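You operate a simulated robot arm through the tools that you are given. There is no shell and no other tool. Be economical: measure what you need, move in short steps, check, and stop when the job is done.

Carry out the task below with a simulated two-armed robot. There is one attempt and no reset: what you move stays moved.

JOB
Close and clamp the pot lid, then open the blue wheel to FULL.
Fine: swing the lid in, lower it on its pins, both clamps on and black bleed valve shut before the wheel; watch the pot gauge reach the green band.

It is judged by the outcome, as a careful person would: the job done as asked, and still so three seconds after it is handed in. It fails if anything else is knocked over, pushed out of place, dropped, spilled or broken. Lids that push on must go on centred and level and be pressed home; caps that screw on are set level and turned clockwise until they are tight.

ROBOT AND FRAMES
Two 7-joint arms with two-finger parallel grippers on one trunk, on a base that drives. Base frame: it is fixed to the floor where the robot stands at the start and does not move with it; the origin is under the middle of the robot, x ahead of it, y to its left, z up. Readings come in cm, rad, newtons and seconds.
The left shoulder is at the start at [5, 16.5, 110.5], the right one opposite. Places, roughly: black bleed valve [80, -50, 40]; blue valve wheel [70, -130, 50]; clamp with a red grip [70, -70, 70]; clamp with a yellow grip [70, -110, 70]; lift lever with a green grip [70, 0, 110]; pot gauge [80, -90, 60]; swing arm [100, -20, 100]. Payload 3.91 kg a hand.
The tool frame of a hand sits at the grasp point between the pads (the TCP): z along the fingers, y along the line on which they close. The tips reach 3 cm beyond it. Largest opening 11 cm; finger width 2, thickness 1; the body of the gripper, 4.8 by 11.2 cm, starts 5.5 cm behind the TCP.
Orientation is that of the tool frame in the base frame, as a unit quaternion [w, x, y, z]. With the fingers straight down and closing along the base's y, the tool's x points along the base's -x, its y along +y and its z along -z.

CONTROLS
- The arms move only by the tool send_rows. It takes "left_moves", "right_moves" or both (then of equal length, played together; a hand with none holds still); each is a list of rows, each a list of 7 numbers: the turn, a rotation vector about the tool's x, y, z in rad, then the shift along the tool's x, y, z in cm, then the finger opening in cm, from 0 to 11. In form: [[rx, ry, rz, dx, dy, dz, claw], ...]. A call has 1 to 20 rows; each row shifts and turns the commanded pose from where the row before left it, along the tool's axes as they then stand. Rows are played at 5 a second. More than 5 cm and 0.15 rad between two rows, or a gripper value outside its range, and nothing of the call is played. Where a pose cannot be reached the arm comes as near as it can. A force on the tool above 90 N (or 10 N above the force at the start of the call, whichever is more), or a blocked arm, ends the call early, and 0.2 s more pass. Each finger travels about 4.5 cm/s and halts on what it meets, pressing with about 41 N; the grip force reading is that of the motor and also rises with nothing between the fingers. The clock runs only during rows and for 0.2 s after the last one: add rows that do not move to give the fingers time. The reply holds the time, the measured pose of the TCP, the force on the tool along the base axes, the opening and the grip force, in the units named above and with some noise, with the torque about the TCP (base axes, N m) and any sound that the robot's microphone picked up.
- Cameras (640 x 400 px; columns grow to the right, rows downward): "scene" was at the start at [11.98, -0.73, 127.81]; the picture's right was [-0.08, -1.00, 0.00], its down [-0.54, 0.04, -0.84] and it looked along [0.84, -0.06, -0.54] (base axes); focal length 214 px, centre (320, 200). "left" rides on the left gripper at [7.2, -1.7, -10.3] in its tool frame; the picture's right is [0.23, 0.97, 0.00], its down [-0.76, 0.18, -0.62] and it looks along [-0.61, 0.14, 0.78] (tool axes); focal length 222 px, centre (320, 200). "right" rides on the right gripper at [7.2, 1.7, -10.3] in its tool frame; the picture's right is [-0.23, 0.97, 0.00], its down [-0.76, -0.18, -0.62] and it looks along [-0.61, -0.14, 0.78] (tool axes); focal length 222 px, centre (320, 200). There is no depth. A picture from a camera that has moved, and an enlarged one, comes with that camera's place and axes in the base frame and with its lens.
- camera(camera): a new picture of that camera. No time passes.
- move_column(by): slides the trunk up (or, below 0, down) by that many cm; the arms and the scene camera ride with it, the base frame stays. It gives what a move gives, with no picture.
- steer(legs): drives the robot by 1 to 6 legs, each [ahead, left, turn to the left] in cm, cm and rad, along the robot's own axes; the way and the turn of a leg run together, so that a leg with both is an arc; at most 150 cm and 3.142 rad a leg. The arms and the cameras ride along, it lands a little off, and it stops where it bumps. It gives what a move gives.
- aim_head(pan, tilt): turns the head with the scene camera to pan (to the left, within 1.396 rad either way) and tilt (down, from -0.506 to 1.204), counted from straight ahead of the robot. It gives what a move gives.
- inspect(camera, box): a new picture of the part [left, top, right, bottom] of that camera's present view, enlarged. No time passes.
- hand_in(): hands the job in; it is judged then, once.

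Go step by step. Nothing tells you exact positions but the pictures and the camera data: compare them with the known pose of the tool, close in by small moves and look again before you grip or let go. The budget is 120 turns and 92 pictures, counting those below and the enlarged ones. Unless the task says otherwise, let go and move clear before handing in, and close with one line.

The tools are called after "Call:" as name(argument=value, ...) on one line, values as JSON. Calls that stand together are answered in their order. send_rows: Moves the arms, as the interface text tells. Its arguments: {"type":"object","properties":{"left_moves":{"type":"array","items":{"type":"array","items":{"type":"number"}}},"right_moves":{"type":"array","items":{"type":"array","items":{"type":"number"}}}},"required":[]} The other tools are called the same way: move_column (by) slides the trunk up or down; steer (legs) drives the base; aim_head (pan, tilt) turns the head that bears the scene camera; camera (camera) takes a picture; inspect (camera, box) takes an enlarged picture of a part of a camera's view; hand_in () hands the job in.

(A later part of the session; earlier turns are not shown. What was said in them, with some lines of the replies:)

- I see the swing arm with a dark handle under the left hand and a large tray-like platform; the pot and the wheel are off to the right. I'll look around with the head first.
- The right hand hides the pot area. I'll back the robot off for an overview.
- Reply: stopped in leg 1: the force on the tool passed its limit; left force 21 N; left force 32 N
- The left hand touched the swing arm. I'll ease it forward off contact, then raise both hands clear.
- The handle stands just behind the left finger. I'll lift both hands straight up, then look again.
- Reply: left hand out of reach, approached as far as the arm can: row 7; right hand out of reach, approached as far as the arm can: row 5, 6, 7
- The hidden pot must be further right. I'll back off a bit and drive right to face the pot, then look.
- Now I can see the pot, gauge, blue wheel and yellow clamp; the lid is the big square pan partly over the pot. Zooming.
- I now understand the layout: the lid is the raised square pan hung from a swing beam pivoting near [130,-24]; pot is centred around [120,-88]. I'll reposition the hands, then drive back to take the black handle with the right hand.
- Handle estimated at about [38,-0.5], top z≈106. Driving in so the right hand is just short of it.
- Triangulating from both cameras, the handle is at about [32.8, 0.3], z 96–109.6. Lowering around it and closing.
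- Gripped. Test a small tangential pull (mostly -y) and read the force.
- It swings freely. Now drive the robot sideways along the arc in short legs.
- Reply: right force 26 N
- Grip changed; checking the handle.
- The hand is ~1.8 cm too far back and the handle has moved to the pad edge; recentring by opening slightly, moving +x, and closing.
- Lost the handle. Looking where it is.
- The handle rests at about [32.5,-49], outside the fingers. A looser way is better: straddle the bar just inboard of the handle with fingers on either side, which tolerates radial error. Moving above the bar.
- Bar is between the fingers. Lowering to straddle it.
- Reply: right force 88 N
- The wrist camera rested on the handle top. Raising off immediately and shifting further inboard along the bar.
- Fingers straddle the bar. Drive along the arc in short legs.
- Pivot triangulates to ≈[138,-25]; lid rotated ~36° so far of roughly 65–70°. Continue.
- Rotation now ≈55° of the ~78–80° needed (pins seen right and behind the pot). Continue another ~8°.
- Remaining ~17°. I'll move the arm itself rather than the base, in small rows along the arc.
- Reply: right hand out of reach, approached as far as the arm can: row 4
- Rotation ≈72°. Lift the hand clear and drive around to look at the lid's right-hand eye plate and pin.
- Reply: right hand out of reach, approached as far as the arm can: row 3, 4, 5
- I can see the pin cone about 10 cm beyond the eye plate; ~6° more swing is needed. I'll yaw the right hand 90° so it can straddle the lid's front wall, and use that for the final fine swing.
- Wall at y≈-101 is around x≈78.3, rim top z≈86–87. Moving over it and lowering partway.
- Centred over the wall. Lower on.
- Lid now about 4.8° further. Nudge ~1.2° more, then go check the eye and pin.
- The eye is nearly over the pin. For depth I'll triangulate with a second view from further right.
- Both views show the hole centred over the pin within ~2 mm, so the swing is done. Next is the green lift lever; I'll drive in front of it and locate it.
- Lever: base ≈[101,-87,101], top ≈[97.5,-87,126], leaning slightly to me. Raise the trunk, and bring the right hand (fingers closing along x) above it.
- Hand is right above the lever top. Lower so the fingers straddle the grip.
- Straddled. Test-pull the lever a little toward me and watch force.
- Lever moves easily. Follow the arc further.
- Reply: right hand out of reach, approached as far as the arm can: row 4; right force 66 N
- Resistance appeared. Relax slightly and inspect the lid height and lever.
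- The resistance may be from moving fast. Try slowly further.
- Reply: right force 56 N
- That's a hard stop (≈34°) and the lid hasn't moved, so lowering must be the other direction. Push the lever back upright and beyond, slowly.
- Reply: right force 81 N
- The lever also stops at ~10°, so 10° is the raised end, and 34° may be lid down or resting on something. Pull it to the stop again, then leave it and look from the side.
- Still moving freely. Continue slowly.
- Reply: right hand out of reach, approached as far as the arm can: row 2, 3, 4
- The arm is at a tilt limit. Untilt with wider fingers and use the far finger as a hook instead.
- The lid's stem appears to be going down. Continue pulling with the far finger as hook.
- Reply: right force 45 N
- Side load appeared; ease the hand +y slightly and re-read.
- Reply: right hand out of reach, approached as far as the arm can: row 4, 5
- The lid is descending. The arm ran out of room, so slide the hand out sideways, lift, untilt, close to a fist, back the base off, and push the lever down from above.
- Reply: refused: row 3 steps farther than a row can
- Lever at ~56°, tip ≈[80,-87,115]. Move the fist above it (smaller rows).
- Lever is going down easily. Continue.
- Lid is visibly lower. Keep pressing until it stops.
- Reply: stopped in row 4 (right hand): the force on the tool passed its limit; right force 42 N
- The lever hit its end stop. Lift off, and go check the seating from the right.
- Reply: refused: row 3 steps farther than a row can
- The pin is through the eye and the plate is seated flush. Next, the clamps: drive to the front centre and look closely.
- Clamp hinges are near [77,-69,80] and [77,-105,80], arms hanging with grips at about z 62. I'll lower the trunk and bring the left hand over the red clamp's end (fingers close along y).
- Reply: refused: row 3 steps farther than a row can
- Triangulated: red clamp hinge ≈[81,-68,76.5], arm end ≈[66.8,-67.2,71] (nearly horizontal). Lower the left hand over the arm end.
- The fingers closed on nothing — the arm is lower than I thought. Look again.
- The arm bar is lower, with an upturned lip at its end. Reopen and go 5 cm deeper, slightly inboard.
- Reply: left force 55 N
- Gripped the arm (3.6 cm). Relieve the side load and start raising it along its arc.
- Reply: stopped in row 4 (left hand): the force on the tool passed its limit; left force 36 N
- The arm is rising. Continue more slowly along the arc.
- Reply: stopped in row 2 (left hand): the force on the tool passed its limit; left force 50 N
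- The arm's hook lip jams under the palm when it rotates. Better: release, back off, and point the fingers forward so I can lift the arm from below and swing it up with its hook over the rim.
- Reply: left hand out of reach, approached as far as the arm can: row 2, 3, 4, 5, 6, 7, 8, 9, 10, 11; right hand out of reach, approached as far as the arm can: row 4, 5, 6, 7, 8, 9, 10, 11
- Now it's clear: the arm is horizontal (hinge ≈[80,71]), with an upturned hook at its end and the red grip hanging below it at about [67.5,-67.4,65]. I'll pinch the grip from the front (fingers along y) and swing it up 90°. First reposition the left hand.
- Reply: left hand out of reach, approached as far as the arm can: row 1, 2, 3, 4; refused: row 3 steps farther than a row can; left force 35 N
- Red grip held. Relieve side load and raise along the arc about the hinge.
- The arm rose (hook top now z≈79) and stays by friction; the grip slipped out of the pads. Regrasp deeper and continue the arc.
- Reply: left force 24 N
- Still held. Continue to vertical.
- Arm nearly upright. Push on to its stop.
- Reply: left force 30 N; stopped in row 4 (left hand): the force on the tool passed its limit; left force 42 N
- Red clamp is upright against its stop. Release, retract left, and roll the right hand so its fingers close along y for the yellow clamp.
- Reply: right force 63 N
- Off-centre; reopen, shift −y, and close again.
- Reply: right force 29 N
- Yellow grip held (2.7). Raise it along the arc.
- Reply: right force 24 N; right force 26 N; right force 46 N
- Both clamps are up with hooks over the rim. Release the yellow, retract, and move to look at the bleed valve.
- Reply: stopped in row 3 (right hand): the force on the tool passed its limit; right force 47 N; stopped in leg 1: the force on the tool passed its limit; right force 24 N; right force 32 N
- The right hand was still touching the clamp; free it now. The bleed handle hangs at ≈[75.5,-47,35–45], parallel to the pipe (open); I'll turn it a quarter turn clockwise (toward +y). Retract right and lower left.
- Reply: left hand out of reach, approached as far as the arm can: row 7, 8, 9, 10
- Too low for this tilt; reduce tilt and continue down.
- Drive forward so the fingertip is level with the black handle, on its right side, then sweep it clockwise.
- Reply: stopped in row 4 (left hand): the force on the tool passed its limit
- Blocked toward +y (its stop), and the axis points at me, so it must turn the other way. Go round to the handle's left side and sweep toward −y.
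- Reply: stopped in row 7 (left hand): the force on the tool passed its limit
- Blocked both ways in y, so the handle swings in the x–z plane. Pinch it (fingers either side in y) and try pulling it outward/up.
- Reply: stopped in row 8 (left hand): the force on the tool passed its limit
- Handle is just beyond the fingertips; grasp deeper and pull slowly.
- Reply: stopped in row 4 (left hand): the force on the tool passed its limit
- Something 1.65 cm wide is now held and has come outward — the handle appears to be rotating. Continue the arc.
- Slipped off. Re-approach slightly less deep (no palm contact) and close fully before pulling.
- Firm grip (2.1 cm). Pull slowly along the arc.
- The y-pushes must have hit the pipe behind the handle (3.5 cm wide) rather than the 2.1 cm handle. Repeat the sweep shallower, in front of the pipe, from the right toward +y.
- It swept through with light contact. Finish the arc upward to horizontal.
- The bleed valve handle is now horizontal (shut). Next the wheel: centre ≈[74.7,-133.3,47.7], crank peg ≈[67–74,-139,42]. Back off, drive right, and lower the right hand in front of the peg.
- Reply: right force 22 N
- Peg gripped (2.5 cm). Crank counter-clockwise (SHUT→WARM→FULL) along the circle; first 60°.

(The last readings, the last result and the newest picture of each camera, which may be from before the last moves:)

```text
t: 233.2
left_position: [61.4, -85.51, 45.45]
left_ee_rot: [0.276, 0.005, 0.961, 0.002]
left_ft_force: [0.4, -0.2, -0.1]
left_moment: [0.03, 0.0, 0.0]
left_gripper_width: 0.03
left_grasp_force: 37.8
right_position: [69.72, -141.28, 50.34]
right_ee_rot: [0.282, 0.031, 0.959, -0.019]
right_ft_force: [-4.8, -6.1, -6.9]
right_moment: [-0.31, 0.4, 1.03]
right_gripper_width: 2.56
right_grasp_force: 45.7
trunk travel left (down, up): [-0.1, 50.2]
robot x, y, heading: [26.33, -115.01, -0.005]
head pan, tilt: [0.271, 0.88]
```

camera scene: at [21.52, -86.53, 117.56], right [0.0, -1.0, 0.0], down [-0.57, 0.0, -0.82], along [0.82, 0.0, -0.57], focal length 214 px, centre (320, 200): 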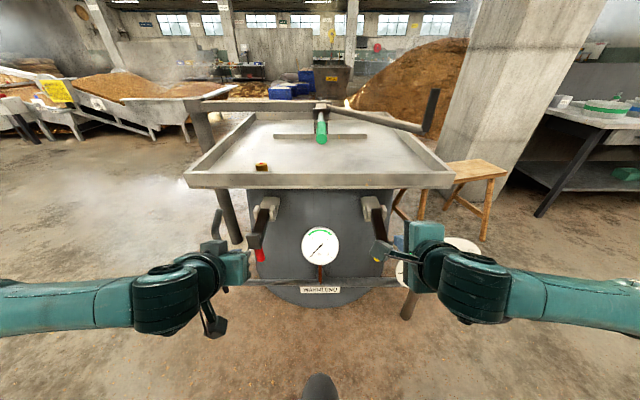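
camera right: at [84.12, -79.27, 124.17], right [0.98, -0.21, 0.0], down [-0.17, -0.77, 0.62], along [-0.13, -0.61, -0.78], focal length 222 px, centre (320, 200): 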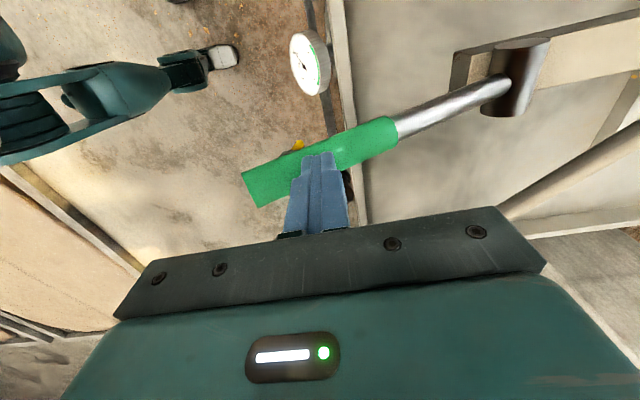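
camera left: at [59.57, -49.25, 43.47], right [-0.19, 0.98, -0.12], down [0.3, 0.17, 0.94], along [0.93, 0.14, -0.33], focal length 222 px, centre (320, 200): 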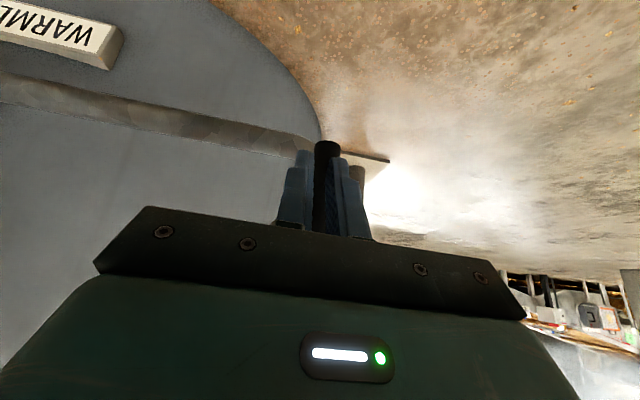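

Turning smoothly. Continue the circle.

Call:
send_rows(right_moves=[[0, 0, 0, -0.84, 0.68, -1.28, 0.5], [0, 0, 0, -0.74, 0.98, -1.13, 0.5], [0, 0, 0, -0.61, 1.25, -0.94, 0.5], [0, 0, 0, -0.46, 1.45, -0.7, 0.5], [0, 0, 0, -0.28, 1.59, -0.44, 0.5], [0, 0, 0, -0.09, 1.66, -0.14, 0.5], [0, 0, 0, 0.09, 1.66, 0.14, 0.5], [0, 0, 0, 0.28, 1.59, 0.44, 0.5], [0, 0, 0, 0, 0, 0, 0.5]])

```text
t: 235.2
left_position: [61.26, -85.38, 45.48]
left_ee_rot: [0.275, 0.005, 0.961, 0.004]
left_ft_force: [0.1, -0.3, 0.3]
left_moment: [-0.02, 0.02, 0.0]
left_gripper_width: 0.0
left_grasp_force: 38.0
right_position: [70.26, -129.95, 55.06]
right_ee_rot: [0.283, 0.028, 0.959, -0.017]
right_ft_force: [-8.7, -0.5, 1.6]
right_moment: [0.05, -0.07, 0.85]
right_gripper_width: 2.52
right_grasp_force: 45.1
trunk travel left (down, up): [-0.1, 50.2]
robot x, y, heading: [26.85, -114.94, -0.001]
head pan, tilt: [0.271, 0.88]
```

Call:
send_rows(right_moves=[[0, 0, 0, 0.46, 1.45, 0.7, 0.5], [0, 0, 0, 0.61, 1.25, 0.94, 0.5], [0, 0, 0, 0.74, 0.98, 1.13, 0.5], [0, 0, 0, 0.84, 0.68, 1.28, 0.5], [0, 0, 0, 0.89, 0.35, 1.36, 0.5], [0, 0, 0, 0.92, 0, 1.41, 0.5], [0, 0, 0, 0.89, -0.35, 1.36, 0.5], [0, 0, 0, 0.6, -0.45, 0.9, 0.5], [0, 0, 0, 0, 0, 0, 0.5]])

```text
t: 237.1
left_position: [61.22, -85.2, 45.43]
left_ee_rot: [0.276, 0.003, 0.961, 0.004]
left_ft_force: [0.9, 0.1, 0.1]
left_moment: [0.03, -0.03, 0.05]
left_gripper_width: 0.0
left_grasp_force: 37.7
right_position: [70.67, -124.2, 44.86]
right_ee_rot: [0.289, 0.014, 0.957, 0.009]
right_ft_force: [3.2, 0.0, -2.8]
right_moment: [0.2, 0.25, 1.36]
right_gripper_width: 2.44
right_grasp_force: 45.1
trunk travel left (down, up): [-0.1, 50.2]
robot x, y, heading: [26.96, -114.85, -0.001]
head pan, tilt: [0.271, 0.88]
stopped in row 9 (right hand): the force on the tool passed its limit (the readings are from after the stop); the commanded pose is now the measured one
```

The wheel stopped after ~240°, near where FULL should be. Release, retract and use the last picture to check pointer and gauge.

Call:
send_rows(right_moves=[[0, 0, 0, 0, 0, 0, 4], [0, 0, 0, 0, 0, 0, 7], [0, 0, 0, 0, 0, -2.5, 7], [0, 0, 0, 2.5, 0, -3.0, 7], [0, 0, 0, 3.3, 0, -2.2, 7], [0, 0, 0, 3.3, 0, -2.2, 7], [0, 0, 0, 3.3, 0, -2.2, 7], [0, 0, 0, 3.3, 0, -2.2, 7], [0, 0, 0, 0, 0, 0, 7]])

Call:
aim_head(pan=0.0, tilt=0.75)

Call:
inspect(camera="scene", box=[170, 130, 450, 305])

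```text
t: 238.4
left_position: [61.22, -85.17, 45.41]
left_ee_rot: [0.276, 0.005, 0.961, 0.003]
left_ft_force: [-0.1, -0.1, -0.2]
left_moment: [0.0, 0.03, 0.0]
left_gripper_width: 0.02
left_grasp_force: 37.9
right_position: [62.91, -124.77, 49.16]
right_ee_rot: [0.321, 0.039, 0.946, -0.001]
right_ft_force: [9.0, -1.6, -1.5]
right_moment: [0.01, 0.02, 0.0]
right_gripper_width: 7.0
right_grasp_force: 0.1
trunk travel left (down, up): [-0.1, 50.2]
robot x, y, heading: [26.25, -114.63, -0.004]
head pan, tilt: [0.271, 0.88]
stopped in row 6 (right hand): the force on the tool passed its limit (the readings are from after the stop); the commanded pose is now the measured one
```

```text
t: 239.2
left_position: [61.28, -85.21, 45.32]
left_ee_rot: [0.275, 0.003, 0.962, 0.004]
left_ft_force: [-0.2, 0.1, 0.9]
left_moment: [0.0, -0.02, 0.01]
left_gripper_width: 0.0
left_grasp_force: 37.5
right_position: [62.84, -124.78, 49.18]
right_ee_rot: [0.32, 0.038, 0.947, -0.001]
right_ft_force: [20.3, 0.1, -3.7]
right_moment: [-0.01, 0.04, -0.37]
right_gripper_width: 7.0
right_grasp_force: 0.1
trunk travel left (down, up): [-0.1, 50.2]
robot x, y, heading: [26.8, -114.97, -0.003]
head pan, tilt: [0.0, 0.75]
```

```text
2.29 times, centred on (310, 218) of scene
camera zoom: at [38.02, -115.01, 93.87], right [0.0, -1.0, 0.0], down [-0.68, 0.0, -0.73], along [0.73, 0.0, -0.68], focal length 490 px, centre (343, 160)
```

zoom: 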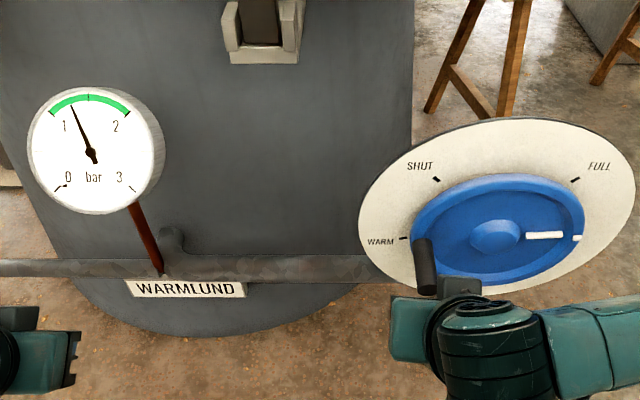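

Gauge is entering the green; the pointer is at 3 o'clock, and FULL needs about 30–35° more. I'll cage the peg between the fingers and press it down with the palm.

Call:
send_rows(right_moves=[[0, 0, 0, 1.12, -0.8, 1.47, 7], [0, 0, 0, 1.12, -0.8, 1.47, 7], [0, 0, 0, -3.1, 0, 2.36, 7], [0, 0, 0, -3.1, 0, 2.36, 7], [0, 0, 0, 0, 0, 0, 4], [0, 0, 0, 0, 0, 0, 3.4], [0, 0, 0, 0.6, -0.1, 0.8, 3.4], [0, 0, 0, 0.6, -0.2, 0.8, 3.4], [0, 0, 0, 0.6, -0.4, 0.8, 3.4], [0, 0, 0, 0.6, -0.5, 0.8, 3.4], [0, 0, 0, 0.6, -0.5, 0.8, 3.4], [0, 0, 0, 0, 0, 0, 3.4]])

```text
t: 241.8
left_position: [61.12, -85.32, 45.53]
left_ee_rot: [0.276, 0.004, 0.961, 0.003]
left_ft_force: [0.1, 0.0, -0.5]
left_moment: [-0.03, -0.01, 0.03]
left_gripper_width: 0.01
left_grasp_force: 37.4
right_position: [70.33, -127.82, 40.66]
right_ee_rot: [0.319, 0.033, 0.947, 0.007]
right_ft_force: [-6.0, 30.4, 8.2]
right_moment: [-0.2, -0.1, 0.3]
right_gripper_width: 4.89
right_grasp_force: 14.6
trunk travel left (down, up): [-0.1, 50.2]
robot x, y, heading: [26.54, -114.76, 0.001]
head pan, tilt: [0.0, 0.75]
```

Call:
send_rows(right_moves=[[0, 0, 0, 0.48, 0.2, 0.64, 3.4], [0, 0, 0, 0.48, 0, 0.64, 3.4], [0, 0, 0, 0.48, -0.2, 0.64, 3.4], [0, 0, 0, 0.36, -0.4, 0.48, 3.4], [0, 0, 0, 0.3, -0.5, 0.4, 3.4], [0, 0, 0, 0, 0, 0, 3.4]])

```text
t: 242.9
left_position: [61.0, -85.31, 45.53]
left_ee_rot: [0.277, 0.004, 0.961, 0.003]
left_ft_force: [-0.5, 0.2, 0.2]
left_moment: [0.01, -0.04, 0.02]
left_gripper_width: 0.0
left_grasp_force: 37.8
right_position: [70.49, -127.4, 38.71]
right_ee_rot: [0.33, 0.034, 0.943, 0.018]
right_ft_force: [-21.7, -2.3, 40.5]
right_moment: [0.6, 0.54, 0.59]
right_gripper_width: 4.16
right_grasp_force: 7.8
trunk travel left (down, up): [-0.1, 50.2]
robot x, y, heading: [26.89, -114.98, -0.003]
head pan, tilt: [0.0, 0.75]
stopped in row 5 (right hand): the force on the tool passed its limit (the readings are from after the stop); the commanded pose is now the measured one
```

Strong resistance now, consistent with the end stop at FULL. One gentle tangential push to confirm, then release.

Call:
send_rows(right_moves=[[0, 0, 0, -0.3, 0, -0.4, 3.4], [0, 0, 0, 0.2, -0.6, 0.27, 3.4], [0, 0, 0, 0.24, -0.6, 0.32, 3.4], [0, 0, 0, 0.24, -0.5, 0.32, 3.4], [0, 0, 0, 0, 0, 0, 3.4]])

```text
t: 244.1
left_position: [61.09, -85.18, 45.61]
left_ee_rot: [0.277, 0.004, 0.961, 0.003]
left_ft_force: [-0.1, 0.5, -1.0]
left_moment: [0.0, -0.03, 0.01]
left_gripper_width: 0.01
left_grasp_force: 38.0
right_position: [70.42, -127.92, 38.7]
right_ee_rot: [0.333, 0.029, 0.942, 0.03]
right_ft_force: [-11.2, 54.6, 51.1]
right_moment: [-1.25, 1.03, -1.02]
right_gripper_width: 5.14
right_grasp_force: 17.3
trunk travel left (down, up): [-0.1, 50.2]
robot x, y, heading: [26.47, -114.97, -0.001]
head pan, tilt: [0.0, 0.75]
5 turns are left
```

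It holds firm against the stop in the tangential direction. Ease off, open, and back the robot straight out.

Call:
send_rows(right_moves=[[0, 0, 0, -0.5, 0.5, -0.65, 4.5], [0, 0, 0, 0, 0.3, 0, 7], [0, 0, 0, 0, 0, 0, 7.5], [0, 0, 0, 0, 0, 0, 7.5]])

Call:
steer(legs=[[-30, 0, 0]])

```text
t: 245.1
left_position: [61.16, -85.18, 45.49]
left_ee_rot: [0.277, 0.004, 0.961, 0.003]
left_ft_force: [0.6, 0.1, -0.4]
left_moment: [-0.03, 0.01, 0.01]
left_gripper_width: 0.0
left_grasp_force: 37.4
right_position: [70.05, -128.74, 38.69]
right_ee_rot: [0.326, 0.035, 0.945, 0.013]
right_ft_force: [-28.4, -7.6, 35.6]
right_moment: [1.07, -0.13, 0.78]
right_gripper_width: 7.53
right_grasp_force: 0.1
trunk travel left (down, up): [-0.1, 50.2]
robot x, y, heading: [26.66, -114.69, 0.004]
head pan, tilt: [0.0, 0.75]
```

```text
t: 247.1
left_position: [31.28, -85.12, 45.48]
left_ee_rot: [0.276, 0.002, 0.961, 0.004]
left_ft_force: [-0.4, 0.4, 0.1]
left_moment: [-0.02, -0.01, -0.02]
left_gripper_width: 0.01
left_grasp_force: 37.8
right_position: [40.46, -128.62, 38.46]
right_ee_rot: [0.326, 0.035, 0.945, 0.014]
right_ft_force: [-1.5, 0.5, 0.3]
right_moment: [0.01, 0.03, 0.01]
right_gripper_width: 7.5
right_grasp_force: 0.1
trunk travel left (down, up): [-0.1, 50.2]
robot x, y, heading: [-3.41, -114.88, 0.006]
head pan, tilt: [0.0, 0.75]
4 turns are left
```

Clear of everything. I'll wait a few seconds for the pot pressure to settle, then hand in.

Call:
send_rows(right_moves=[[0, 0, 0, 0, 0, 0, 7.5], [0, 0, 0, 0, 0, 0, 7.5], [0, 0, 0, 0, 0, 0, 7.5], [0, 0, 0, 0, 0, 0, 7.5], [0, 0, 0, 0, 0, 0, 7.5], [0, 0, 0, 0, 0, 0, 7.5], [0, 0, 0, 0, 0, 0, 7.5], [0, 0, 0, 0, 0, 0, 7.5], [0, 0, 0, 0, 0, 0, 7.5], [0, 0, 0, 0, 0, 0, 7.5], [0, 0, 0, 0, 0, 0, 7.5], [0, 0, 0, 0, 0, 0, 7.5], [0, 0, 0, 0, 0, 0, 7.5], [0, 0, 0, 0, 0, 0, 7.5], [0, 0, 0, 0, 0, 0, 7.5], [0, 0, 0, 0, 0, 0, 7.5], [0, 0, 0, 0, 0, 0, 7.5], [0, 0, 0, 0, 0, 0, 7.5], [0, 0, 0, 0, 0, 0, 7.5], [0, 0, 0, 0, 0, 0, 7.5]])

Call:
hand_in()

```text
t: 251.3
left_position: [31.25, -85.23, 45.57]
left_ee_rot: [0.275, 0.003, 0.961, 0.004]
left_ft_force: [-0.2, -0.8, 0.7]
left_moment: [-0.04, 0.01, 0.0]
left_gripper_width: 0.0
left_grasp_force: 37.3
right_position: [40.56, -128.51, 38.47]
right_ee_rot: [0.326, 0.033, 0.945, 0.014]
right_ft_force: [-1.1, -0.8, 0.1]
right_moment: [-0.01, 0.0, 0.01]
right_gripper_width: 7.5
right_grasp_force: 0.1
trunk travel left (down, up): [-0.1, 50.2]
robot x, y, heading: [-3.35, -114.88, 0.001]
head pan, tilt: [0.0, 0.75]
```

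```text
The job is handed in.
```

The job is handed in: the lid is seated on its pins, both clamps are on, the bleed valve is shut and the blue wheel is turned to its end stop. I had no pictures left to confirm the pointer on FULL; my last one showed the pointer about 30° short of it and the gauge just entering the green band.
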